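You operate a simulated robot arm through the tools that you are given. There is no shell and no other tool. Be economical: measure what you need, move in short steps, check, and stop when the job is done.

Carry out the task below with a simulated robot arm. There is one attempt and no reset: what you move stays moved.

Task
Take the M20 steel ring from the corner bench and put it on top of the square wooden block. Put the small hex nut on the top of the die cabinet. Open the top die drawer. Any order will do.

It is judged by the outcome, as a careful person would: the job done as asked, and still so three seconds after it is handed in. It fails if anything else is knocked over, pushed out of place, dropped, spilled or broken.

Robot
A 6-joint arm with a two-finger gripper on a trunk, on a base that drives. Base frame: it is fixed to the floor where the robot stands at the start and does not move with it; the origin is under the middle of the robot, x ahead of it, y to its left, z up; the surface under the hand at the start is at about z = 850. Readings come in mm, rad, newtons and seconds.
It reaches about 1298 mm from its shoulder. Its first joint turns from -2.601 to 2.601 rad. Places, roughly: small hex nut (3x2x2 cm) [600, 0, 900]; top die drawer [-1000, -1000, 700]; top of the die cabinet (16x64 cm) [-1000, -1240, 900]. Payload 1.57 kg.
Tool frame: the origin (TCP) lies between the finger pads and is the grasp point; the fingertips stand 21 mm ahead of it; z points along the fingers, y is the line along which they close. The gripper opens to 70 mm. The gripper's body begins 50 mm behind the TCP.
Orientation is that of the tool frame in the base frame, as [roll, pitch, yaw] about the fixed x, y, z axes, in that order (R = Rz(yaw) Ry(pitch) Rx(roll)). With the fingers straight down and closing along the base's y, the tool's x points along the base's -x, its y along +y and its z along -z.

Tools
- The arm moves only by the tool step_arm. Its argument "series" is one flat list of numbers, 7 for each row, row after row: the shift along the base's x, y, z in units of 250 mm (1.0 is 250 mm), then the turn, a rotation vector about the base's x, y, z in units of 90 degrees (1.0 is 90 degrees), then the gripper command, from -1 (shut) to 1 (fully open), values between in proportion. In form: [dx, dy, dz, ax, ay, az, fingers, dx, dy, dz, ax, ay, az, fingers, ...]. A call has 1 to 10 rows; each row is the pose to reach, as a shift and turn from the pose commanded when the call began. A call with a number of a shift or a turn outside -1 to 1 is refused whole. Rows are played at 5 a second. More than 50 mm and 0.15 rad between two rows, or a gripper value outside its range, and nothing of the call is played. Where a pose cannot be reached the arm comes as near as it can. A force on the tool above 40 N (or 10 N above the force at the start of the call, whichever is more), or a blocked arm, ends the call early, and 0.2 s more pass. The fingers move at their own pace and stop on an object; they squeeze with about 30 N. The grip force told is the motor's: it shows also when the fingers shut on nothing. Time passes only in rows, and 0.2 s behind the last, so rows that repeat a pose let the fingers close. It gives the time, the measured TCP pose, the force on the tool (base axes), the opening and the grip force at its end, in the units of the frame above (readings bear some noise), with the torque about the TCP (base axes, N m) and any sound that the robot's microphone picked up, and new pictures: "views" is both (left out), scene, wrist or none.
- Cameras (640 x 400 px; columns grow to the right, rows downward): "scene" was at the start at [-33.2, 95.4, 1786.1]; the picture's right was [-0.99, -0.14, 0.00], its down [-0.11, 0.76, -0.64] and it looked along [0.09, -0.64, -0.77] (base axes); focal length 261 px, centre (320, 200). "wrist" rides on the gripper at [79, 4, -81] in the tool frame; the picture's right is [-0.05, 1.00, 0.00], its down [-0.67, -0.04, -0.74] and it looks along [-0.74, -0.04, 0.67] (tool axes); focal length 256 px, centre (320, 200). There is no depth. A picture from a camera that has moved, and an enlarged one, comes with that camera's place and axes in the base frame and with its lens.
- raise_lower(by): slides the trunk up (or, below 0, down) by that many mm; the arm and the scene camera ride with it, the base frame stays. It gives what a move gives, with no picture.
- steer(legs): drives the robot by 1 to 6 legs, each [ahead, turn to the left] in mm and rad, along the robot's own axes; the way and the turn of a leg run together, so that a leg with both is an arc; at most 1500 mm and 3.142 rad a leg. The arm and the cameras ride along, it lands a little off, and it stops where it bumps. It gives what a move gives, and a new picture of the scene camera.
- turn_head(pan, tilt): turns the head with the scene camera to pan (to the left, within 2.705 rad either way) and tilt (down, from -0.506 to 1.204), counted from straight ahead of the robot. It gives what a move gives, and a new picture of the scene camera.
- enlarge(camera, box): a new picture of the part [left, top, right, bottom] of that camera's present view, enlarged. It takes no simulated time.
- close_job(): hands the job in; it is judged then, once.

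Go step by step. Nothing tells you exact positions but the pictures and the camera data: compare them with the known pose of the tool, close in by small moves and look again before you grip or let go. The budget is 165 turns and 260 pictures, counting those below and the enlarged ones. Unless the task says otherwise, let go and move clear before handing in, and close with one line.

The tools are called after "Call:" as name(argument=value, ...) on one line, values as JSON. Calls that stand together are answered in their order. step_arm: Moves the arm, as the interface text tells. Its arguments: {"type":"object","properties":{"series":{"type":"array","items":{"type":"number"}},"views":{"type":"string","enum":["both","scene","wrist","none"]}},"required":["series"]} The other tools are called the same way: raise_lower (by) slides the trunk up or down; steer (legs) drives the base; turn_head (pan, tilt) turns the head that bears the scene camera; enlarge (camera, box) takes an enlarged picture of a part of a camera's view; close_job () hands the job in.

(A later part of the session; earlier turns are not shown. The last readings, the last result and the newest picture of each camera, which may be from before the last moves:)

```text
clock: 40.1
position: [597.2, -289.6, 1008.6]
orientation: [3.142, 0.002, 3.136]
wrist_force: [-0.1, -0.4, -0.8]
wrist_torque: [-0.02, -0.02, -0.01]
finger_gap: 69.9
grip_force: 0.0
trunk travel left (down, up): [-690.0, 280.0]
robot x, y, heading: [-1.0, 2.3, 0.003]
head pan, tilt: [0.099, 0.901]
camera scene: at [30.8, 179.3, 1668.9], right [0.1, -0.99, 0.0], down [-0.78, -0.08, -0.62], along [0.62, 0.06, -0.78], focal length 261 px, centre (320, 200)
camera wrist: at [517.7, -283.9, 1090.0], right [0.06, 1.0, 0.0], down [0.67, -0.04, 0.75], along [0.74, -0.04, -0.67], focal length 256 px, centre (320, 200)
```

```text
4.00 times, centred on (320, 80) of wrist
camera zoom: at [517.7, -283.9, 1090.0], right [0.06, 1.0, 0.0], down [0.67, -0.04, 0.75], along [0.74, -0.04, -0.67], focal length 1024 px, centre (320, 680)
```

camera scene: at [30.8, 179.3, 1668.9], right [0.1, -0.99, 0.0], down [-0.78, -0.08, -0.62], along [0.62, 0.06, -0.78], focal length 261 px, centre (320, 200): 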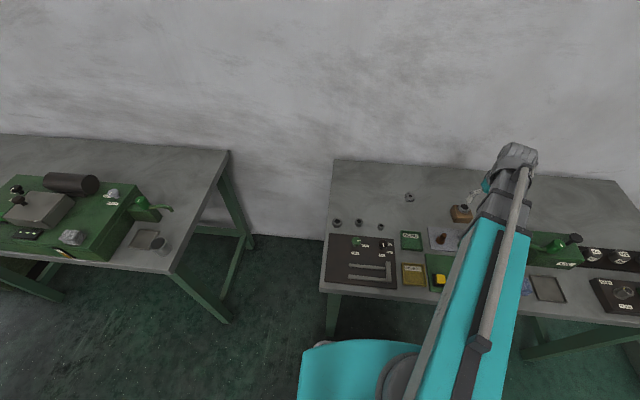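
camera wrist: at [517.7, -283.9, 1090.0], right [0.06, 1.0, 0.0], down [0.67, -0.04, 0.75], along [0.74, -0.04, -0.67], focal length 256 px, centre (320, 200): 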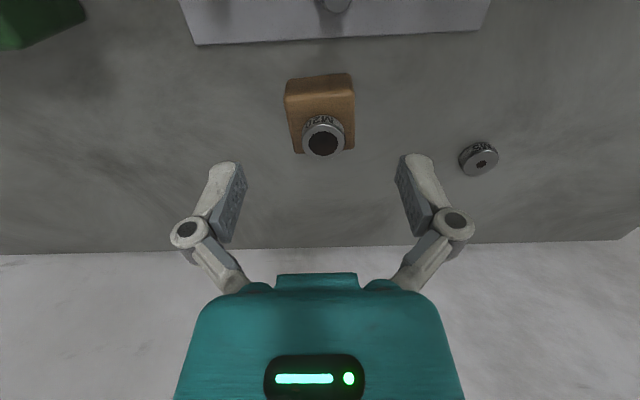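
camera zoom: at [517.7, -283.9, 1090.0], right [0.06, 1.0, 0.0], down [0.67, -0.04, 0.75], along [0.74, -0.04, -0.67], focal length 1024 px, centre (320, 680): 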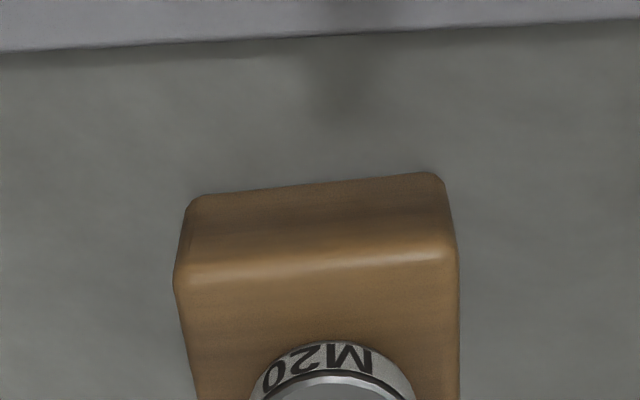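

Ring rests well within the block top. Now go to the small nut, with extra height over the fixtures.

Call:
raise_lower(by=100)

Call:
step_arm(series=[-0.03, 0.18, 0, 0, 0, 0, 1, -0.06, 0.36, 0, 0, 0, 0, 1, -0.09, 0.54, 0, 0, 0, 0, 1, -0.12, 0.72, 0, 0, 0, 0, 1, -0.16, 0.9, 0, 0, 0, 0, 1, -0.16, 1, 0, 0, 0, 0, 1], views="none")

Call:
step_arm(series=[0.0, 0.1, 0, 0, 0, 0, 1, 0, 0.2, 0, 0, 0, 0, 1], views="both")

```text
clock: 41.4
position: [598.4, -288.3, 1109.5]
orientation: [3.142, 0.0, 3.135]
wrist_force: [0.1, 0.4, 0.9]
wrist_torque: [-0.02, -0.03, 0.01]
finger_gap: 70.0
grip_force: 0.1
trunk travel left (down, up): [-790.0, 180.0]
robot x, y, heading: [1.0, 2.4, -0.002]
head pan, tilt: [0.099, 0.901]
```

```text
clock: 42.8
position: [558.4, -39.0, 1108.0]
orientation: [-3.142, -0.002, 3.135]
wrist_force: [-0.5, 0.6, 0.7]
wrist_torque: [0.0, -0.06, 0.01]
finger_gap: 70.0
grip_force: 0.1
trunk travel left (down, up): [-790.0, 180.0]
robot x, y, heading: [-1.0, 5.2, 0.001]
head pan, tilt: [0.099, 0.901]
```

```text
clock: 43.4
position: [559.7, 10.8, 1108.2]
orientation: [3.14, -0.001, 3.134]
wrist_force: [0.5, -0.9, 0.0]
wrist_torque: [0.0, 0.01, 0.03]
finger_gap: 69.6
grip_force: 0.2
trunk travel left (down, up): [-790.0, 180.0]
robot x, y, heading: [-1.8, 1.4, -0.001]
head pan, tilt: [0.099, 0.901]
camera scene: at [31.1, 179.7, 1768.8], right [0.1, -0.99, 0.0], down [-0.78, -0.08, -0.62], along [0.62, 0.06, -0.78], focal length 261 px, centre (320, 200)
camera wrist: at [478.5, 16.0, 1189.9], right [0.06, 1.0, 0.0], down [0.67, -0.04, 0.75], along [0.74, -0.04, -0.67], focal length 256 px, centre (320, 200)
```

scene: 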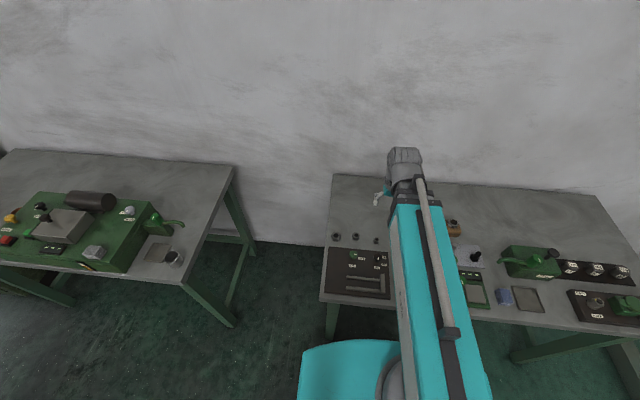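
wrist: 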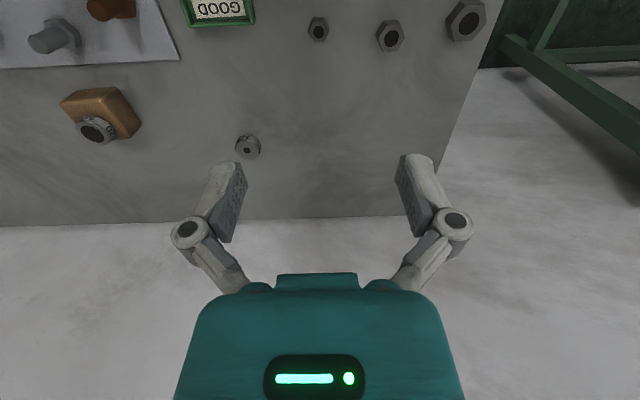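

Small nut directly ahead of the hand. Lower to get a closer look.

Call:
raise_lower(by=-150)

Call:
step_arm(series=[-0.16, 0, 0, 0, 0, 0, 1], views="wrist")

Call:
enlarge(camera="wrist", box=[240, 30, 400, 130])

```text
clock: 45.2
position: [559.6, 9.9, 958.5]
orientation: [3.142, 0.001, 3.136]
wrist_force: [-0.8, -0.3, -0.3]
wrist_torque: [0.02, 0.04, 0.04]
finger_gap: 70.1
grip_force: 0.1
trunk travel left (down, up): [-640.0, 330.0]
robot x, y, heading: [1.0, 4.8, 0.001]
head pan, tilt: [0.099, 0.901]
```

```text
clock: 45.6
position: [537.8, 8.3, 958.3]
orientation: [3.141, 0.002, 3.134]
wrist_force: [-0.2, 0.4, 0.2]
wrist_torque: [-0.03, 0.06, -0.07]
finger_gap: 70.3
grip_force: 0.0
out of reach, approached as far as the arm can: row 1
trunk travel left (down, up): [-640.0, 330.0]
robot x, y, heading: [1.7, 2.0, 0.001]
head pan, tilt: [0.099, 0.901]
camera wrist: at [458.9, 15.2, 1039.6], right [0.06, 1.0, 0.0], down [0.67, -0.04, 0.74], along [0.74, -0.04, -0.67], focal length 256 px, centre (320, 200)
```

wrist: 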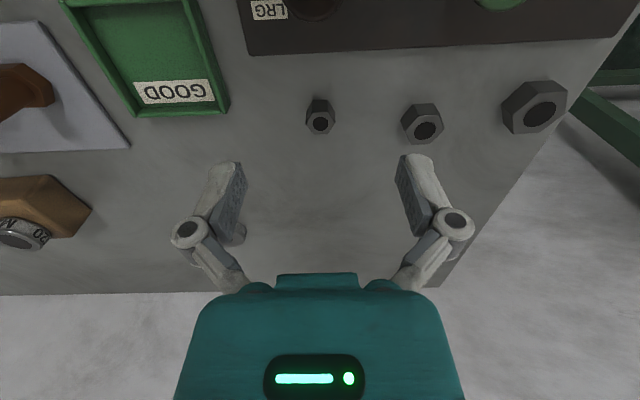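

```text
4.00 times, centred on (320, 80) of wrist
camera zoom: at [458.9, 15.2, 1039.6], right [0.06, 1.0, 0.0], down [0.67, -0.04, 0.74], along [0.74, -0.04, -0.67], focal length 1024 px, centre (320, 680)
```

zoom: 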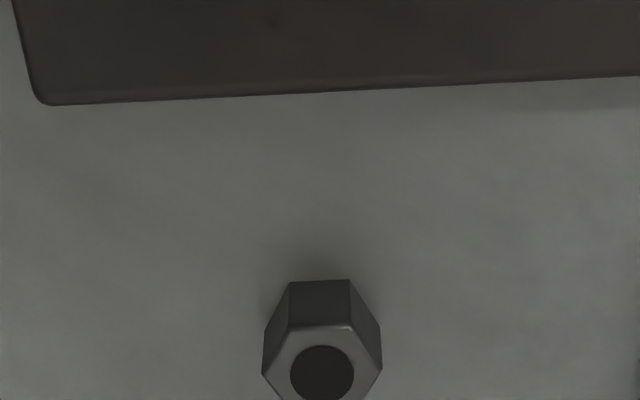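

The nut has a flat toward the robot, so I'll yaw 30° so the fingers close on flats, centre at about (563, 10).

Call:
step_arm(series=[0.025, 0.002, 0, 0, 0, 0.083, 0.4, 0.05, 0.004, 0, 0, 0, 0.166, 0.4, 0.08, 0.006, 0, 0, 0, 0.25, 0.4, 0.1, 0.008, 0, 0, 0, 0.333, 0.4], views="none")

Call:
raise_lower(by=-60)

Call:
step_arm(series=[0, 0, 0, 0, 0, 0, 0.4], views="wrist")

```text
clock: 46.6
position: [562.7, 11.8, 959.2]
orientation: [3.14, -0.001, -2.624]
wrist_force: [-0.4, 0.5, -0.6]
wrist_torque: [0.01, -0.01, -0.03]
finger_gap: 49.3
grip_force: 0.0
trunk travel left (down, up): [-640.0, 330.0]
robot x, y, heading: [-1.9, 3.7, 0.004]
head pan, tilt: [0.099, 0.901]
```

```text
clock: 47.6
position: [563.3, 11.7, 898.4]
orientation: [-3.141, 0.003, -2.625]
wrist_force: [-0.6, 0.2, 0.1]
wrist_torque: [0.0, 0.0, 0.0]
finger_gap: 48.8
grip_force: 0.1
trunk travel left (down, up): [-580.0, 390.0]
robot x, y, heading: [2.5, 2.9, 0.003]
head pan, tilt: [0.099, 0.901]
```

```text
clock: 48.0
position: [563.0, 11.7, 898.6]
orientation: [-3.141, 0.0, -2.625]
wrist_force: [-0.4, -0.6, 0.4]
wrist_torque: [0.01, 0.01, 0.02]
finger_gap: 48.9
grip_force: 0.0
trunk travel left (down, up): [-580.0, 390.0]
robot x, y, heading: [-3.2, 2.2, 0.001]
head pan, tilt: [0.099, 0.901]
camera wrist: at [491.8, -23.0, 979.9], right [-0.45, 0.89, 0.0], down [0.6, 0.3, 0.75], along [0.67, 0.33, -0.67], focal length 256 px, centre (320, 200)
```

wrist: 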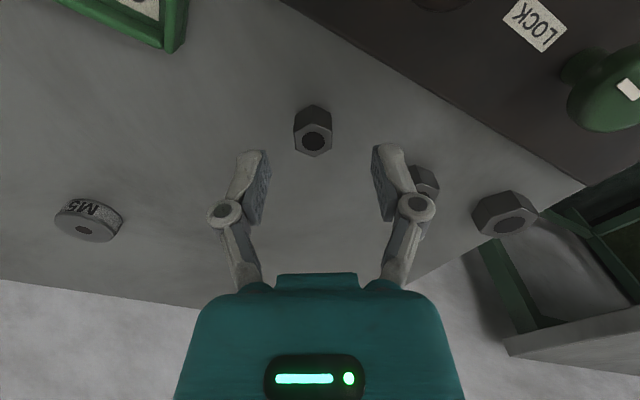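

Aligned with the nut flats. Lower 26 mm and grip.

Call:
step_arm(series=[0, -0.007, 0, 0, 0, 0, 0.4], views="none")

Call:
raise_lower(by=-25)

Call:
step_arm(series=[0, 0, 0, 0, 0, 0, 0, 0, 0, 0, 0, 0, 0, -0.5, 0, 0, 0, 0, 0, 0, -1, 0, 0, 0, 0, 0, 0, -1, 0, 0, 0, 0, 0, 0, -1], views="wrist")

```text
clock: 48.4
position: [562.8, 9.6, 898.8]
orientation: [-3.141, 0.0, -2.626]
wrist_force: [-0.8, 0.3, 0.6]
wrist_torque: [0.0, -0.01, -0.01]
finger_gap: 49.0
grip_force: 0.1
trunk travel left (down, up): [-580.0, 390.0]
robot x, y, heading: [-3.0, -0.7, -0.0]
head pan, tilt: [0.099, 0.901]
```

```text
clock: 49.1
position: [563.2, 10.0, 873.0]
orientation: [-3.141, 0.003, -2.625]
wrist_force: [0.4, 0.5, -0.3]
wrist_torque: [0.0, 0.01, -0.01]
finger_gap: 49.2
grip_force: 0.1
trunk travel left (down, up): [-555.0, 415.0]
robot x, y, heading: [-0.4, 1.8, 0.004]
head pan, tilt: [0.099, 0.901]
```

```text
clock: 50.3
position: [562.9, 11.4, 873.7]
orientation: [-3.141, 0.001, -2.624]
wrist_force: [0.9, 0.4, 1.2]
wrist_torque: [-0.02, -0.02, -0.02]
finger_gap: 18.8
grip_force: 30.5
trunk travel left (down, up): [-555.0, 415.0]
robot x, y, heading: [-1.7, 1.4, -0.002]
head pan, tilt: [0.099, 0.901]
camera wrist: at [491.6, -24.9, 955.0], right [-0.45, 0.89, 0.0], down [0.6, 0.3, 0.75], along [0.67, 0.33, -0.67], focal length 256 px, centre (320, 200)
```

wrist: 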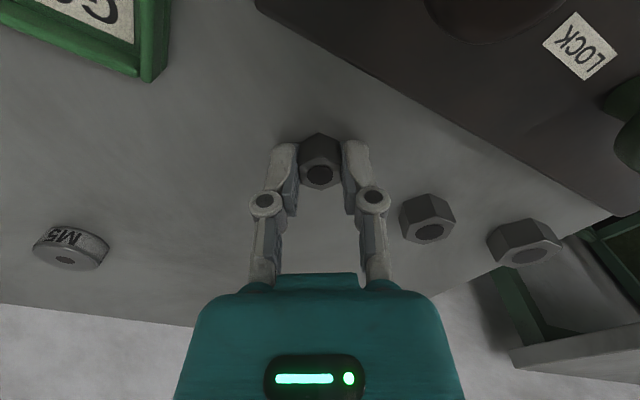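

Nut held (18.8 mm). Lift it by the trunk and look toward the cabinet and around the base before driving.

Call:
raise_lower(by=250)

Call:
turn_head(pan=-1.9, tilt=1.1)

Call:
turn_head(pan=0.0, tilt=1.2)

```text
clock: 52.9
position: [564.1, 11.1, 1124.0]
orientation: [-3.14, -0.001, -2.625]
wrist_force: [0.5, -0.1, -0.8]
wrist_torque: [0.02, 0.01, -0.03]
finger_gap: 18.9
grip_force: 30.0
trunk travel left (down, up): [-805.0, 165.0]
robot x, y, heading: [-1.1, 2.1, -0.002]
head pan, tilt: [0.099, 0.901]
```

```text
clock: 54.8
position: [564.1, 10.7, 1123.3]
orientation: [3.141, 0.001, -2.625]
wrist_force: [-0.1, -0.4, 0.0]
wrist_torque: [0.0, -0.01, 0.04]
finger_gap: 19.0
grip_force: 29.5
trunk travel left (down, up): [-805.0, 165.0]
robot x, y, heading: [4.7, -1.3, -0.001]
head pan, tilt: [-1.901, 1.1]
camera scene: at [-64.4, 111.9, 1770.1], right [-0.95, 0.32, 0.0], down [0.29, 0.84, -0.45], along [-0.15, -0.43, -0.89], focal length 261 px, centre (320, 200)
```

scene: 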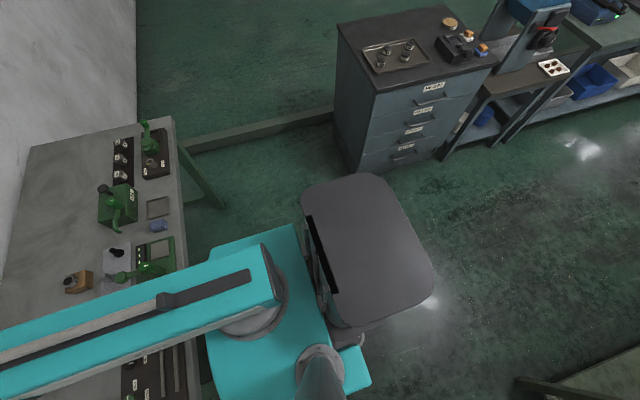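

```text
clock: 56.6
position: [562.6, 10.3, 1124.1]
orientation: [3.141, 0.001, -2.626]
wrist_force: [-0.1, 0.2, -0.3]
wrist_torque: [0.0, 0.04, 0.02]
finger_gap: 18.7
grip_force: 30.0
trunk travel left (down, up): [-805.0, 165.0]
robot x, y, heading: [3.1, 0.3, 0.0]
head pan, tilt: [0.0, 1.201]
camera scene: at [11.9, 171.6, 1764.1], right [0.0, -1.0, 0.0], down [-0.93, 0.0, -0.36], along [0.36, 0.0, -0.93], focal length 261 px, centre (320, 200)
```

scene: 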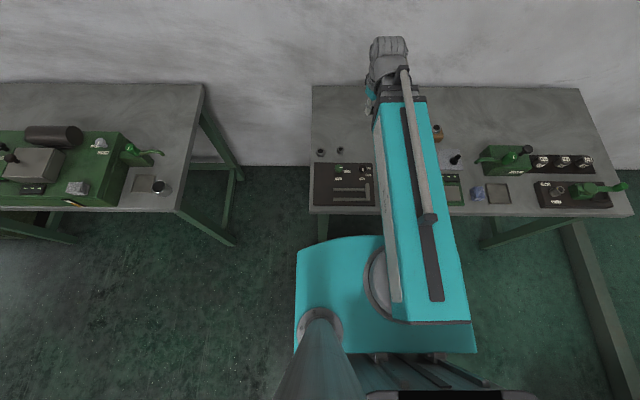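

The robot's rear column needs room for turning. I'll back up 320 mm, turn right 90°, then check.

Call:
steer(legs=[[-320, 0], [0, -1.571]])

Call:
turn_head(pan=-0.7, tilt=0.8)

```text
clock: 64.8
position: [-308.9, -563.9, 1123.3]
orientation: [-3.14, 0.0, 2.089]
wrist_force: [0.9, 0.1, -1.1]
wrist_torque: [0.0, 0.02, 0.0]
finger_gap: 18.8
grip_force: 30.1
trunk travel left (down, up): [-805.0, 165.0]
robot x, y, heading: [-294.6, 1.5, -1.562]
head pan, tilt: [0.0, 1.201]
camera scene: at [-121.3, -9.4, 1764.1], right [-1.0, -0.01, 0.0], down [-0.01, 0.93, -0.36], along [0.0, -0.36, -0.93], focal length 261 px, centre (320, 200)
```

scene: 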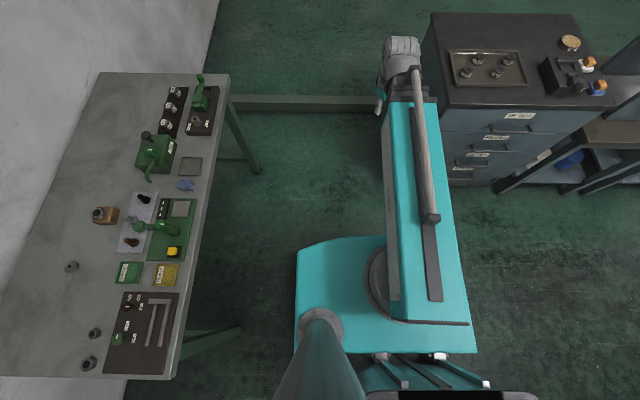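

```text
clock: 65.9
position: [-309.5, -564.1, 1124.1]
orientation: [3.141, -0.001, 2.087]
wrist_force: [-0.6, 0.0, -0.6]
wrist_torque: [0.02, 0.02, 0.06]
finger_gap: 19.0
grip_force: 30.1
trunk travel left (down, up): [-805.0, 165.0]
robot x, y, heading: [-291.3, -0.0, -1.565]
head pan, tilt: [-0.7, 0.799]
camera scene: at [-173.2, -15.6, 1791.8], right [-0.77, 0.64, 0.0], down [0.46, 0.55, -0.7], along [-0.44, -0.54, -0.72], focal length 261 px, centre (320, 200)
```

scene: 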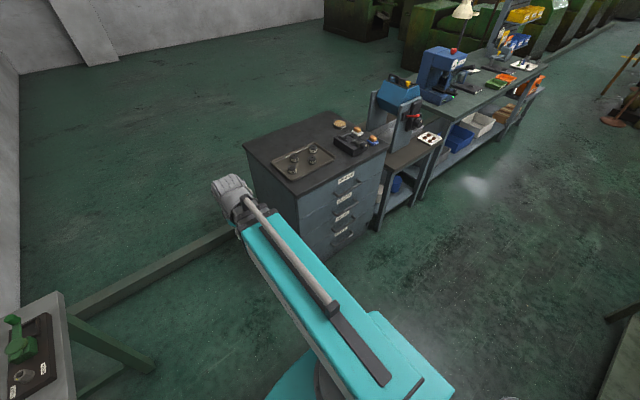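

Cabinet: top at z≈900, x from -655 to -1310, y from -770 to -1320; the strip behind the tray is free. Drive ahead 620 mm alongside the cabinet.

Call:
steer(legs=[[620, 0]])

Call:
turn_head(pan=-0.9, tilt=0.95)

```text
clock: 70.1
position: [-306.3, -1186.9, 1123.7]
orientation: [-3.142, -0.001, 2.084]
wrist_force: [-0.2, 0.4, 0.0]
wrist_torque: [-0.01, -0.01, 0.01]
finger_gap: 19.0
grip_force: 30.5
trunk travel left (down, up): [-805.0, 165.0]
robot x, y, heading: [-283.3, -628.8, -1.561]
head pan, tilt: [-0.7, 0.799]
camera scene: at [-168.9, -638.4, 1791.8], right [-0.77, 0.64, 0.0], down [0.46, 0.55, -0.7], along [-0.45, -0.54, -0.72], focal length 261 px, centre (320, 200)
```

scene: 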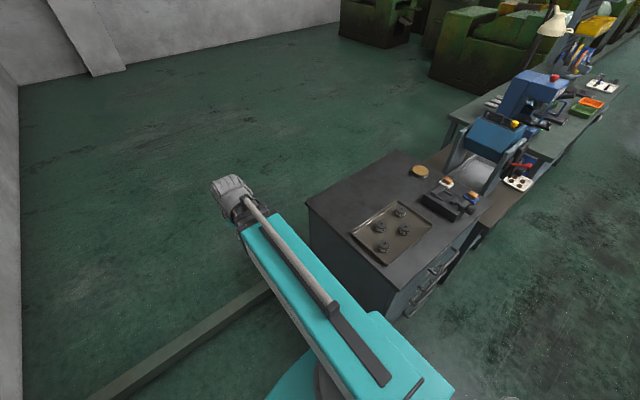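

```text
clock: 70.8
position: [-305.1, -1184.5, 1123.1]
orientation: [3.141, 0.0, 2.085]
wrist_force: [0.7, 0.2, -0.2]
wrist_torque: [0.02, 0.01, 0.03]
finger_gap: 18.9
grip_force: 29.7
trunk travel left (down, up): [-805.0, 165.0]
robot x, y, heading: [-286.7, -619.1, -1.563]
head pan, tilt: [-0.901, 0.949]
camera scene: at [-174.0, -621.7, 1780.3], right [-0.63, 0.78, 0.0], down [0.63, 0.51, -0.58], along [-0.45, -0.36, -0.81], focal length 261 px, centre (320, 200)
```

scene: 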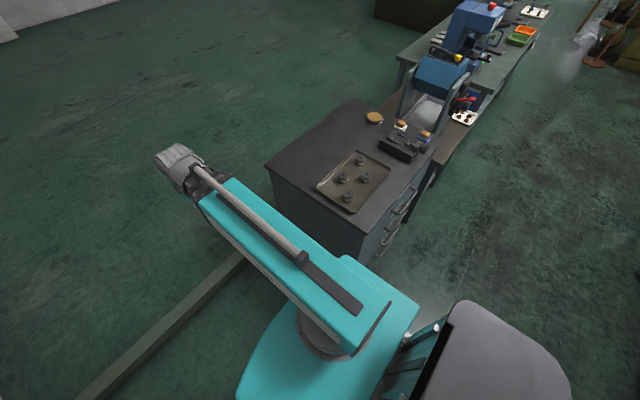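

Now swing the nut over the rear strip of the cabinet top, target (-800, -1235), at height.

Call:
step_arm(series=[-0.19, -0.02, 0, 0, 0, 0, -1, -0.38, -0.04, 0, 0, 0, 0, -1, -0.57, -0.06, 0, 0, 0, 0, -1, -0.76, -0.08, 0, 0, 0, 0, -1, -0.95, -0.1, 0, 0, 0, 0, -1], views="none")

Call:
step_arm(series=[-0.19, -0.02, 0, 0, 0, 0, -1, -0.38, -0.04, 0, 0, 0, 0, -1, -0.57, -0.06, 0, 0, 0, 0, -1, -0.76, -0.08, 0, 0, 0, 0, -1, -0.95, -0.1, 0, 0, 0, 0, -1], views="both")

```text
clock: 72.0
position: [-544.4, -1212.0, 1123.1]
orientation: [3.141, 0.001, 2.086]
wrist_force: [-1.1, 0.9, -0.1]
wrist_torque: [-0.01, 0.01, 0.0]
finger_gap: 18.7
grip_force: 29.6
trunk travel left (down, up): [-805.0, 165.0]
robot x, y, heading: [-286.6, -622.0, -1.568]
head pan, tilt: [-0.901, 0.949]
```

```text
clock: 73.2
position: [-782.4, -1235.3, 1123.3]
orientation: [-3.141, 0.003, 2.085]
wrist_force: [0.5, -0.1, 0.2]
wrist_torque: [0.01, 0.02, -0.02]
finger_gap: 18.9
grip_force: 29.5
trunk travel left (down, up): [-805.0, 165.0]
robot x, y, heading: [-290.8, -624.5, -1.57]
head pan, tilt: [-0.901, 0.949]
camera scene: at [-174.8, -621.8, 1780.3], right [-0.63, 0.78, 0.0], down [0.63, 0.51, -0.58], along [-0.45, -0.36, -0.81], focal length 261 px, centre (320, 200)
camera wrist: at [-817.6, -1163.9, 1204.6], right [0.9, 0.44, 0.0], down [0.3, -0.6, 0.75], along [0.33, -0.67, -0.67], focal length 256 px, centre (320, 200)
```

scene: 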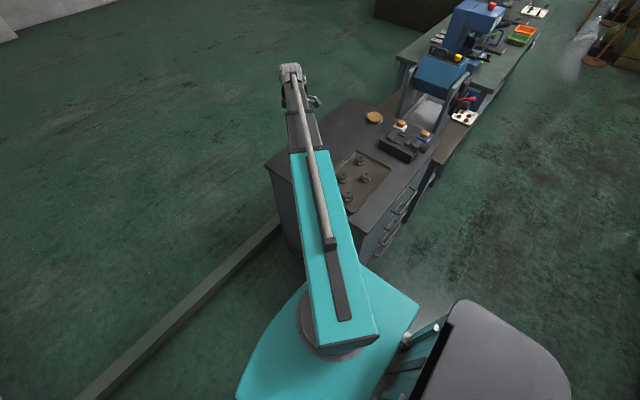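
wrist: 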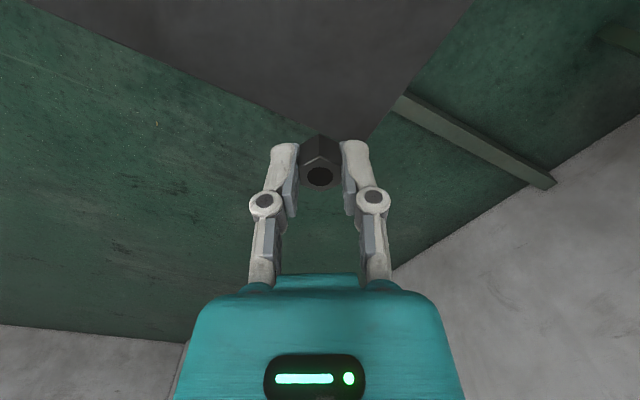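

The hand is over the rear strip (corner seen at (-661, -1324)). Lowering.

Call:
raise_lower(by=-180)

Call:
step_arm(series=[0, 0, 0, 0, 0, 0, -1], views="both")

```text
clock: 75.2
position: [-780.1, -1234.6, 943.9]
orientation: [3.14, 0.001, 2.083]
wrist_force: [-0.7, -0.1, -0.7]
wrist_torque: [0.01, 0.03, 0.02]
finger_gap: 19.0
grip_force: 30.1
trunk travel left (down, up): [-625.0, 345.0]
robot x, y, heading: [-285.2, -625.8, -1.565]
head pan, tilt: [-0.901, 0.949]
```

```text
clock: 75.7
position: [-780.1, -1234.9, 943.1]
orientation: [-3.141, 0.0, 2.084]
wrist_force: [-0.3, -0.2, -0.2]
wrist_torque: [0.01, -0.03, 0.03]
finger_gap: 18.7
grip_force: 30.2
trunk travel left (down, up): [-625.0, 345.0]
robot x, y, heading: [-287.3, -620.8, -1.567]
head pan, tilt: [-0.901, 0.949]
camera scene: at [-174.1, -621.6, 1600.3], right [-0.63, 0.78, 0.0], down [0.63, 0.51, -0.58], along [-0.45, -0.36, -0.81], focal length 261 px, centre (320, 200)
camera wrist: at [-816.3, -1163.7, 1024.9], right [0.9, 0.44, 0.0], down [0.3, -0.6, 0.75], along [0.33, -0.67, -0.67], focal length 256 px, centre (320, 200)
```

scene: 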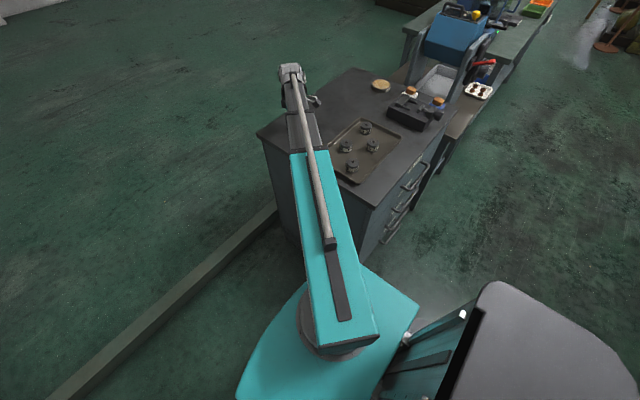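
wrist: 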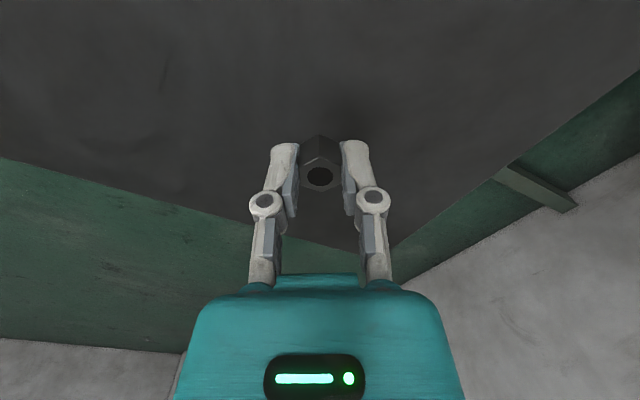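

Call:
raise_lower(by=-12)

Call:
raise_lower(by=-3)

Call:
raise_lower(by=-2)

Call:
raise_lower(by=-2)

```text
clock: 76.2
position: [-781.4, -1235.1, 931.2]
orientation: [-3.141, 0.0, 2.083]
wrist_force: [0.0, -0.8, -1.4]
wrist_torque: [-0.02, 0.0, 0.05]
finger_gap: 19.0
grip_force: 30.0
trunk travel left (down, up): [-613.0, 357.0]
robot x, y, heading: [-287.2, -624.3, -1.566]
head pan, tilt: [-0.901, 0.949]
```

```text
clock: 76.8
position: [-780.7, -1235.8, 928.8]
orientation: [3.141, -0.001, 2.086]
wrist_force: [-0.9, 0.0, -0.4]
wrist_torque: [0.01, 0.04, 0.03]
finger_gap: 18.8
grip_force: 29.9
trunk travel left (down, up): [-610.0, 360.0]
robot x, y, heading: [-289.0, -622.5, -1.562]
head pan, tilt: [-0.901, 0.949]
```

```text
clock: 77.3
position: [-781.7, -1236.1, 925.9]
orientation: [3.141, 0.001, 2.085]
wrist_force: [0.4, 1.0, -1.2]
wrist_torque: [-0.02, 0.0, -0.02]
finger_gap: 19.1
grip_force: 29.6
trunk travel left (down, up): [-608.0, 362.0]
robot x, y, heading: [-288.9, -621.7, -1.56]
head pan, tilt: [-0.901, 0.949]
```

```text
clock: 77.8
position: [-780.8, -1235.0, 924.7]
orientation: [3.14, 0.0, 2.085]
wrist_force: [0.4, 0.7, -0.4]
wrist_torque: [-0.03, 0.01, 0.02]
finger_gap: 18.9
grip_force: 30.7
trunk travel left (down, up): [-606.0, 364.0]
robot x, y, heading: [-289.1, -622.6, -1.57]
head pan, tilt: [-0.901, 0.949]
```

No contact yet; continuing in small steps.

Call:
raise_lower(by=-2)

Call:
raise_lower(by=-2)

Call:
step_arm(series=[0, 0, 0, 0, 0, 0, -1], views="wrist")

```text
clock: 78.3
position: [-780.3, -1235.8, 924.5]
orientation: [-3.139, 0.002, 2.084]
wrist_force: [-3.6, -3.6, 16.1]
wrist_torque: [-0.11, -0.02, 0.0]
finger_gap: 18.9
grip_force: 29.6
trunk travel left (down, up): [-604.0, 366.0]
robot x, y, heading: [-287.6, -623.5, -1.563]
head pan, tilt: [-0.901, 0.949]
```

```text
clock: 78.8
position: [-780.6, -1234.3, 922.0]
orientation: [-3.14, 0.0, 2.086]
wrist_force: [-4.7, -4.7, 23.0]
wrist_torque: [-0.15, 0.13, 0.0]
finger_gap: 19.0
grip_force: 30.2
trunk travel left (down, up): [-602.0, 368.0]
robot x, y, heading: [-289.7, -622.3, -1.567]
head pan, tilt: [-0.901, 0.949]
```

```text
clock: 79.2
position: [-779.7, -1234.1, 921.4]
orientation: [-3.139, 0.002, 2.083]
wrist_force: [-5.6, -4.4, 22.9]
wrist_torque: [-0.12, 0.07, -0.01]
finger_gap: 19.0
grip_force: 30.0
trunk travel left (down, up): [-602.0, 368.0]
robot x, y, heading: [-289.6, -622.7, -1.559]
head pan, tilt: [-0.901, 0.949]
camera wrist: at [-815.7, -1162.8, 1002.8], right [0.9, 0.44, 0.0], down [0.3, -0.6, 0.75], along [0.33, -0.67, -0.67], focal length 256 px, centre (320, 200)
```

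wrist: 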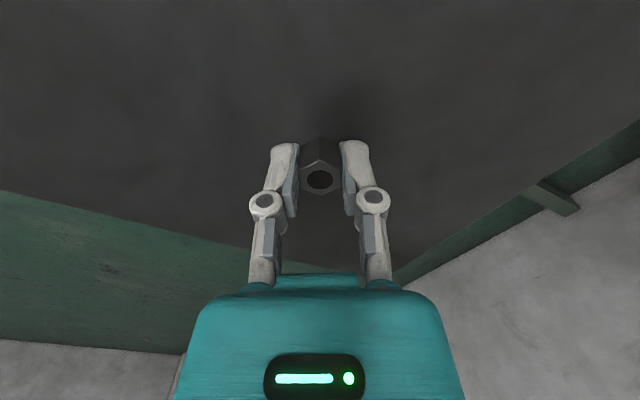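

Nut is in contact with the top. Relieve 2 mm, open, raise, and look.

Call:
raise_lower(by=2)

Call:
step_arm(series=[0, 0, 0, 0, 0, 0, -0.3, 0, 0, 0, 0, 0, 0, 0, 0, 0, 0, 0, 0, 0, 0.4, 0, 0, 0, 0, 0, 0, 0.4], views="none")

Call:
raise_lower(by=120)

Call:
step_arm(series=[0, 0, 0, 0, 0, 0, 0.4], views="wrist")

```text
clock: 79.8
position: [-780.9, -1234.0, 921.8]
orientation: [-3.141, 0.001, 2.084]
wrist_force: [0.8, -0.4, 0.2]
wrist_torque: [0.0, -0.04, -0.01]
finger_gap: 18.7
grip_force: 30.4
trunk travel left (down, up): [-604.0, 366.0]
robot x, y, heading: [-287.6, -618.6, -1.564]
head pan, tilt: [-0.901, 0.949]
```

```text
clock: 80.8
position: [-780.2, -1234.2, 920.2]
orientation: [3.141, 0.0, 2.084]
wrist_force: [0.4, 0.1, 0.8]
wrist_torque: [-0.02, 0.02, 0.0]
finger_gap: 49.1
grip_force: 0.0
trunk travel left (down, up): [-604.0, 366.0]
robot x, y, heading: [-286.2, -625.2, -1.566]
head pan, tilt: [-0.901, 0.949]
```

```text
clock: 82.3
position: [-779.9, -1235.2, 1042.3]
orientation: [-3.141, -0.001, 2.084]
wrist_force: [-0.4, -0.5, -0.3]
wrist_torque: [-0.02, -0.01, -0.01]
finger_gap: 48.9
grip_force: 0.1
trunk travel left (down, up): [-724.0, 246.0]
robot x, y, heading: [-286.1, -622.0, -1.569]
head pan, tilt: [-0.901, 0.949]
```

```text
clock: 82.7
position: [-781.0, -1235.3, 1042.8]
orientation: [-3.141, 0.0, 2.084]
wrist_force: [-0.4, 0.6, 0.2]
wrist_torque: [0.01, -0.01, -0.01]
finger_gap: 49.2
grip_force: 0.0
trunk travel left (down, up): [-724.0, 246.0]
robot x, y, heading: [-288.2, -621.2, -1.562]
head pan, tilt: [-0.901, 0.949]
camera wrist: at [-816.2, -1163.7, 1123.9], right [0.9, 0.44, 0.0], down [0.3, -0.6, 0.75], along [0.33, -0.67, -0.67], focal length 256 px, centre (320, 200)
```

wrist: 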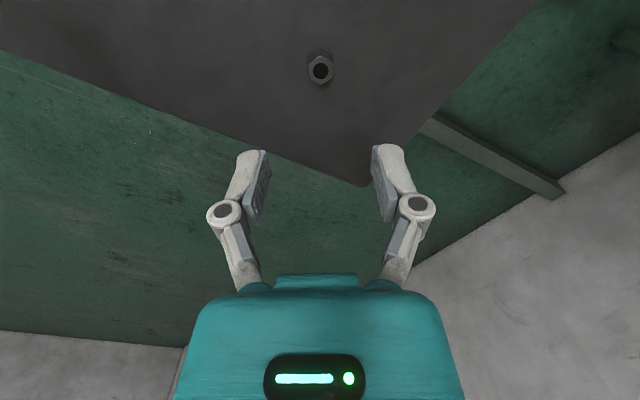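

The nut stands on the cabinet top. Now raise, swing the arm back in front of the robot, back up and look around for room.

Call:
raise_lower(by=81)

Call:
step_arm(series=[0.19, 0.02, 0, 0, 0, 0, -1, 0.38, 0.04, 0, 0, 0, 0, -1, 0.57, 0.06, 0, 0, 0, 0, -1, 0.76, 0.08, 0, 0, 0, 0, -1, 0.95, 0.1, 0, 0, 0, 0, -1], views="none")

Call:
step_arm(series=[0.19, 0.02, 0, 0, 0, 0, -1, 0.38, 0.04, 0, 0, 0, 0, -1, 0.57, 0.06, 0, 0, 0, 0, -1, 0.76, 0.08, 0, 0, 0, 0, -1, 0.95, 0.1, 0, 0, 0, 0, -1], views="none")

Call:
steer(legs=[[-560, 0]])

Call:
turn_head(pan=-2.2, tilt=0.7)

```text
clock: 83.8
position: [-780.3, -1234.7, 1122.8]
orientation: [3.14, 0.0, 2.083]
wrist_force: [0.1, 0.3, -0.6]
wrist_torque: [0.01, -0.03, 0.02]
finger_gap: 48.9
grip_force: 0.1
trunk travel left (down, up): [-805.0, 165.0]
robot x, y, heading: [-290.7, -624.0, -1.565]
head pan, tilt: [-0.901, 0.949]
```

```text
clock: 85.0
position: [-543.2, -1209.6, 1123.7]
orientation: [-3.141, 0.001, 2.084]
wrist_force: [0.7, -0.5, 0.3]
wrist_torque: [0.0, 0.03, 0.0]
finger_gap: 0.0
grip_force: 28.7
trunk travel left (down, up): [-805.0, 165.0]
robot x, y, heading: [-289.4, -624.8, -1.566]
head pan, tilt: [-0.901, 0.949]
```

```text
clock: 86.2
position: [-306.7, -1184.3, 1124.4]
orientation: [3.141, 0.0, 2.084]
wrist_force: [-0.2, -0.3, 0.9]
wrist_torque: [0.03, 0.03, -0.01]
finger_gap: 0.0
grip_force: 28.7
trunk travel left (down, up): [-805.0, 165.0]
robot x, y, heading: [-290.1, -621.6, -1.565]
head pan, tilt: [-0.901, 0.949]
```

```text
clock: 90.0
position: [-310.1, -632.2, 1122.0]
orientation: [-3.141, 0.002, 2.078]
wrist_force: [-0.2, -0.2, 0.4]
wrist_torque: [-0.01, -0.02, 0.02]
finger_gap: 0.1
grip_force: 28.8
trunk travel left (down, up): [-805.0, 165.0]
robot x, y, heading: [-289.6, -67.4, -1.578]
head pan, tilt: [-0.901, 0.949]
camera scene: at [-175.8, -68.6, 1780.3], right [-0.62, 0.79, 0.0], down [0.64, 0.5, -0.58], along [-0.46, -0.36, -0.81], focal length 261 px, centre (320, 200)
```

scene: 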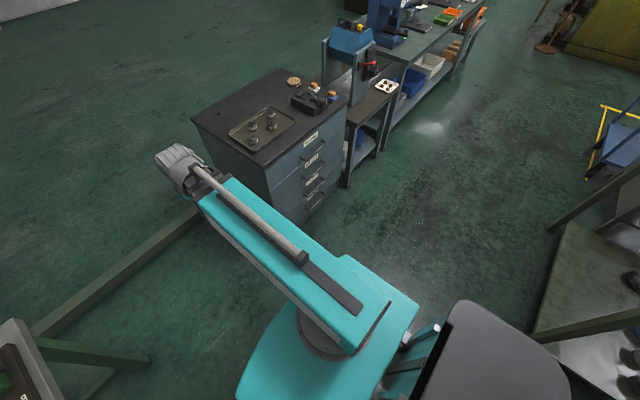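

```text
clock: 91.5
position: [-310.5, -632.2, 1124.1]
orientation: [-3.141, -0.001, 2.079]
wrist_force: [0.0, 0.3, 0.8]
wrist_torque: [-0.02, -0.02, 0.0]
finger_gap: 0.1
grip_force: 28.0
trunk travel left (down, up): [-805.0, 165.0]
robot x, y, heading: [-287.3, -66.6, -1.574]
head pan, tilt: [-2.201, 0.7]
camera scene: at [-187.3, 26.4, 1800.0], right [0.59, 0.81, 0.0], down [0.52, -0.38, -0.76], along [-0.62, 0.45, -0.64], focal length 261 px, centre (320, 200)
```

scene: 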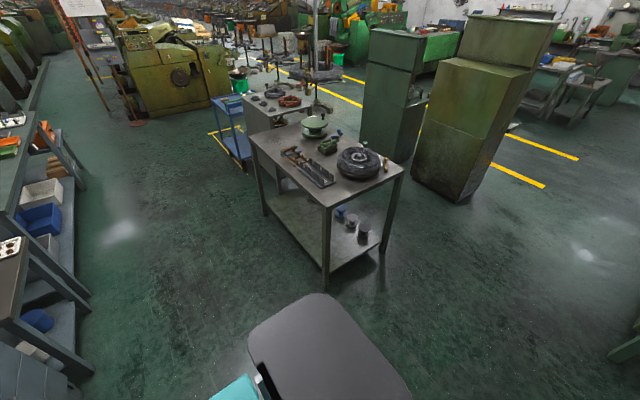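

There's a table behind at x<-1050, y>705, so I'll keep to x≈-690 facing the cabinet. Relocating.

Call:
steer(legs=[[0, -1.571], [400, 0], [0, 1.571]])

Call:
turn_head(pan=-0.4, tilt=0.8)

Call:
enlarge(camera="scene", box=[200, 100, 440, 250])

```text
clock: 105.8
position: [-699.5, -639.3, 1124.1]
orientation: [-3.141, -0.002, 2.097]
wrist_force: [-0.7, -1.0, 0.7]
wrist_torque: [-0.02, -0.01, -0.03]
finger_gap: 0.0
grip_force: 28.2
trunk travel left (down, up): [-805.0, 165.0]
robot x, y, heading: [-702.7, -74.5, -1.561]
head pan, tilt: [-2.201, 0.7]
camera scene: at [-601.3, 19.4, 1800.1], right [0.58, 0.81, 0.0], down [0.52, -0.38, -0.76], along [-0.62, 0.45, -0.64], focal length 261 px, centre (320, 200)
```

scene: 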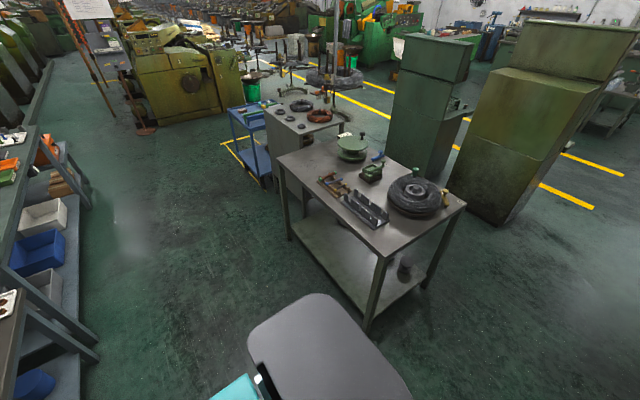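

```text
clock: 107.5
position: [-698.5, -639.7, 1123.1]
orientation: [-3.14, 0.0, 2.098]
wrist_force: [0.2, -0.4, -0.1]
wrist_torque: [-0.02, 0.0, 0.01]
finger_gap: 0.0
grip_force: 28.3
trunk travel left (down, up): [-805.0, 165.0]
robot x, y, heading: [-705.9, -76.1, -1.564]
head pan, tilt: [-0.4, 0.799]
camera scene: at [-563.1, -104.7, 1791.8], right [-0.92, 0.38, 0.0], down [0.27, 0.66, -0.7], along [-0.27, -0.64, -0.72], focal length 261 px, centre (320, 200)
```

scene: 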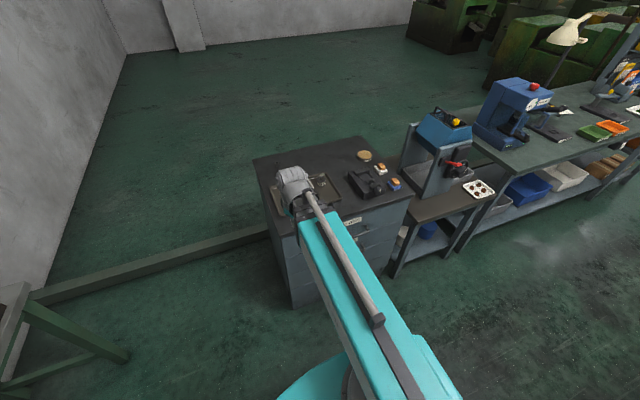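

```text
2.67 times, centred on (320, 175) of scene
camera zoom: at [-563.1, -104.7, 1791.8], right [-0.92, 0.38, 0.0], down [0.27, 0.66, -0.7], along [-0.27, -0.64, -0.72], focal length 696 px, centre (320, 267)
```

zoom: 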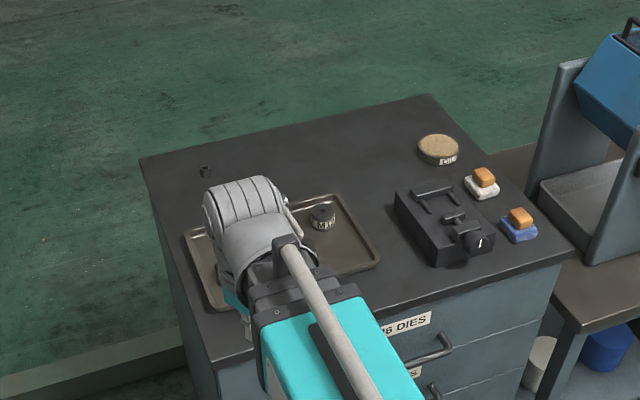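

Cabinet top handle appears at around (-1000, -735, 780). I'll back off a bit, then turn the hand to point at the drawer (yaw, then tilt) in free space.

Call:
steer(legs=[[-170, 0]])

Call:
step_arm(series=[0, 0, 0, 0, 0, 0.09, 0, 0, 0, 0, 0, 0, 0.18, 0, 0, 0, 0, 0, 0, 0.27, 0, 0, 0, 0, 0, 0, 0.36, 0, 0, 0, 0, 0, 0, 0.45, 0, 0, 0, 0, 0, 0, 0.54, 0, 0, 0, 0, 0, 0, 0.63, 0, 0, 0, 0, 0, 0, 0.66, 0], views="none")

Call:
step_arm(series=[0, 0, 0, -0.09, 0, 0, 0, 0, 0, 0, -0.18, 0, 0, 0, 0, 0, 0, -0.27, 0, 0, 0, 0, 0, 0, -0.36, 0, 0, 0], views="both")

```text
clock: 109.2
position: [-700.3, -467.1, 1123.9]
orientation: [3.14, 0.003, 2.096]
wrist_force: [-0.3, -0.6, 0.6]
wrist_torque: [0.0, 0.02, 0.03]
finger_gap: 0.1
grip_force: 28.4
trunk travel left (down, up): [-805.0, 165.0]
robot x, y, heading: [-701.3, 98.4, -1.56]
head pan, tilt: [-0.4, 0.799]
camera scene: at [-564.5, 67.3, 1791.8], right [-0.92, 0.38, 0.0], down [0.27, 0.66, -0.7], along [-0.27, -0.64, -0.72], focal length 261 px, centre (320, 200)
```

scene: 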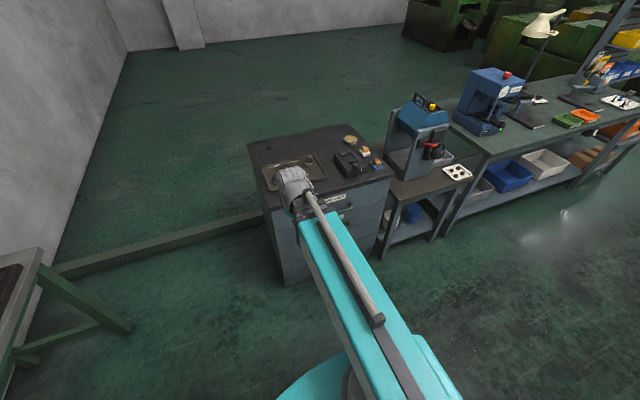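

```text
clock: 111.0
position: [-700.9, -468.5, 1124.0]
orientation: [3.139, 0.0, 3.134]
wrist_force: [-0.1, 0.3, 0.2]
wrist_torque: [-0.02, -0.02, -0.01]
finger_gap: 34.8
grip_force: 0.2
trunk travel left (down, up): [-805.0, 165.0]
robot x, y, heading: [-703.4, 93.0, -1.563]
head pan, tilt: [-0.4, 0.799]
```

```text
clock: 112.0
position: [-699.5, -542.5, 1153.0]
orientation: [-2.577, 0.006, 3.136]
wrist_force: [0.3, -0.2, 0.8]
wrist_torque: [-0.01, 0.01, 0.02]
finger_gap: 35.4
grip_force: 0.1
out of reach, approached as far as the arm can: row 2, 3, 4
trunk travel left (down, up): [-805.0, 165.0]
robot x, y, heading: [-702.9, 96.0, -1.562]
head pan, tilt: [-0.4, 0.799]
camera scene: at [-564.5, 66.8, 1791.8], right [-0.92, 0.38, 0.0], down [0.27, 0.66, -0.7], along [-0.27, -0.64, -0.72], focal length 261 px, centre (320, 200)
camera wrist: at [-779.2, -495.6, 1218.7], right [0.06, 0.84, -0.53], down [0.67, 0.36, 0.65], along [0.74, -0.4, -0.54], focal length 256 px, centre (320, 200)
```

scene: 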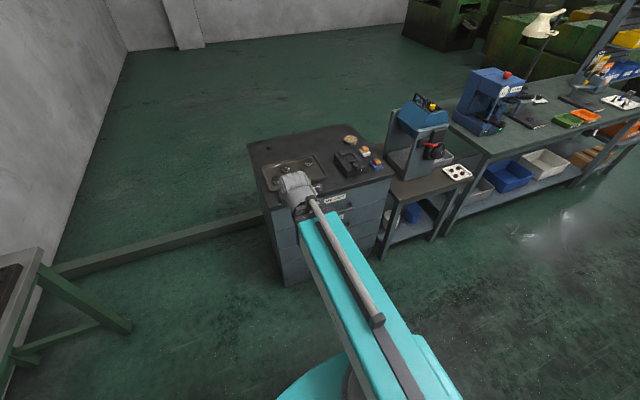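
wrist: 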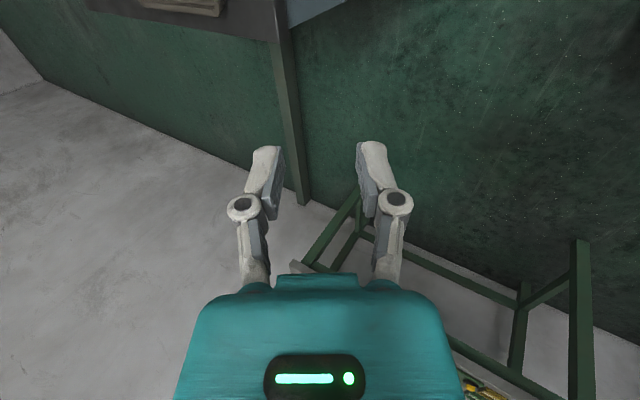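

The arm's height is fixed by the trunk; the wrist swings about a point ~186 mm behind the TCP. I'll finish the tilt while letting the TCP follow that arc.

Call:
step_arm(series=[0, -0.086, 0.063, -0.0915, 0, 0, 0.3, 0, -0.161, 0.138, -0.183, 0, 0, 0.3, 0, -0.226, 0.224, -0.274, 0, 0, 0.3, 0, -0.277, 0.317, -0.366, 0, 0, 0.3, 0, -0.315, 0.417, -0.457, 0, 0, 0.3, 0, -0.338, 0.522, -0.549, 0, 0, 0.3, 0, -0.345, 0.628, -0.64, 0, 0, 0.3], views="both")

```text
clock: 113.6
position: [-700.2, -629.2, 1303.3]
orientation: [-1.608, 0.009, 3.135]
wrist_force: [-0.3, 0.5, -0.7]
wrist_torque: [0.0, -0.02, -0.02]
finger_gap: 45.6
grip_force: 0.1
out of reach, approached as far as the arm can: row 7
trunk travel left (down, up): [-805.0, 165.0]
robot x, y, heading: [-705.1, 95.4, -1.563]
head pan, tilt: [-0.4, 0.799]
camera scene: at [-564.5, 66.7, 1791.8], right [-0.92, 0.38, 0.0], down [0.27, 0.66, -0.7], along [-0.27, -0.64, -0.72], focal length 261 px, centre (320, 200)
camera wrist: at [-779.5, -547.8, 1301.1], right [0.06, 0.04, -1.0], down [0.67, 0.74, 0.07], along [0.74, -0.67, 0.02], focal length 256 px, centre (320, 200)
```

scene: 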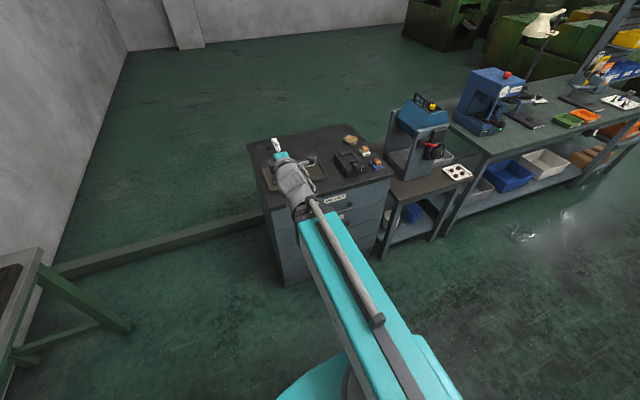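
wrist: 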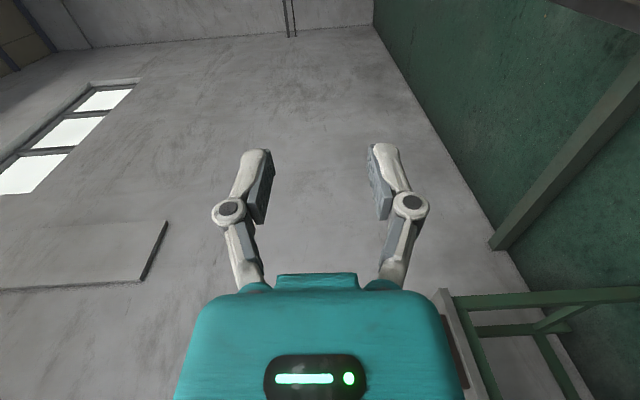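

The hand now points at the drawers. Lower the trunk 500 mm (clear of the front by ~85 mm) and look.

Call:
raise_lower(by=-500)

Call:
turn_head(pan=-0.4, tilt=0.5)

Call:
enlarge(camera="scene", box=[240, 140, 440, 265])

```text
refused: -500 is not a number from -400 to 400
```

```text
clock: 114.4
position: [-700.2, -629.3, 1302.3]
orientation: [-1.609, 0.011, 3.133]
wrist_force: [-0.2, 0.2, -0.2]
wrist_torque: [-0.01, -0.02, -0.02]
finger_gap: 45.6
grip_force: 0.1
trunk travel left (down, up): [-805.0, 165.0]
robot x, y, heading: [-706.3, 91.9, -1.555]
head pan, tilt: [-0.4, 0.499]
camera scene: at [-568.5, 57.1, 1817.7], right [-0.92, 0.38, 0.0], down [0.18, 0.44, -0.88], along [-0.33, -0.81, -0.48], focal length 261 px, centre (320, 200)
```

scene: 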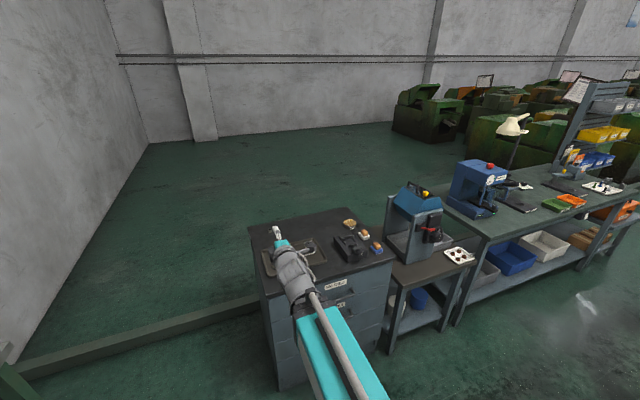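

```text
3.20 times, centred on (340, 202) of scene
camera zoom: at [-568.5, 57.1, 1817.7], right [-0.92, 0.38, 0.0], down [0.18, 0.44, -0.88], along [-0.33, -0.81, -0.48], focal length 835 px, centre (256, 192)
```

zoom: 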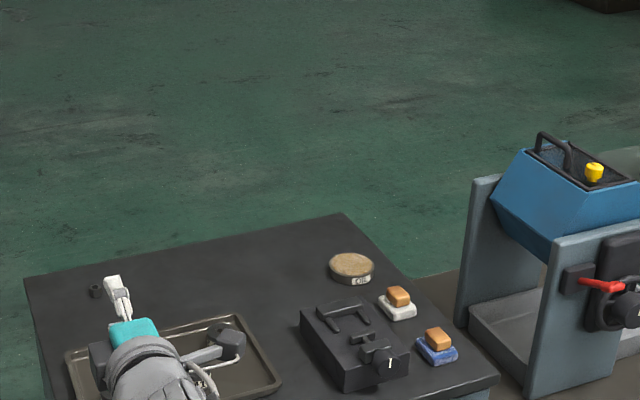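

Call:
raise_lower(by=-400)

Call:
enlarge(camera="scene", box=[240, 140, 440, 265])

```text
clock: 118.2
position: [-700.9, -628.1, 902.1]
orientation: [-1.611, 0.008, 3.133]
wrist_force: [-0.3, -0.3, 0.7]
wrist_torque: [0.0, 0.02, 0.0]
finger_gap: 45.3
grip_force: 0.0
trunk travel left (down, up): [-405.0, 565.0]
robot x, y, heading: [-703.3, 97.5, -1.561]
head pan, tilt: [-0.4, 0.499]
```

```text
3.20 times, centred on (340, 202) of scene
camera zoom: at [-568.5, 57.2, 1417.8], right [-0.92, 0.38, 0.0], down [0.18, 0.44, -0.88], along [-0.33, -0.81, -0.48], focal length 835 px, centre (256, 192)
```

zoom: 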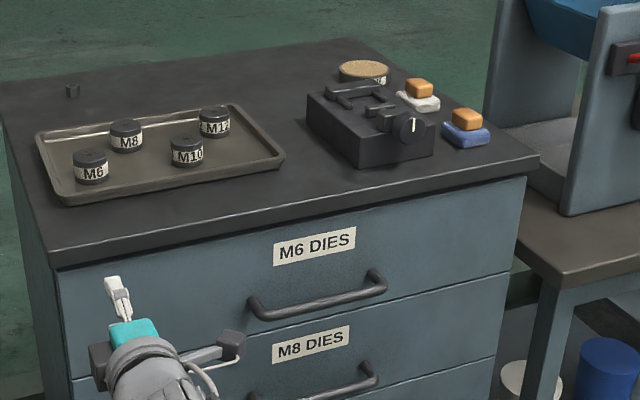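

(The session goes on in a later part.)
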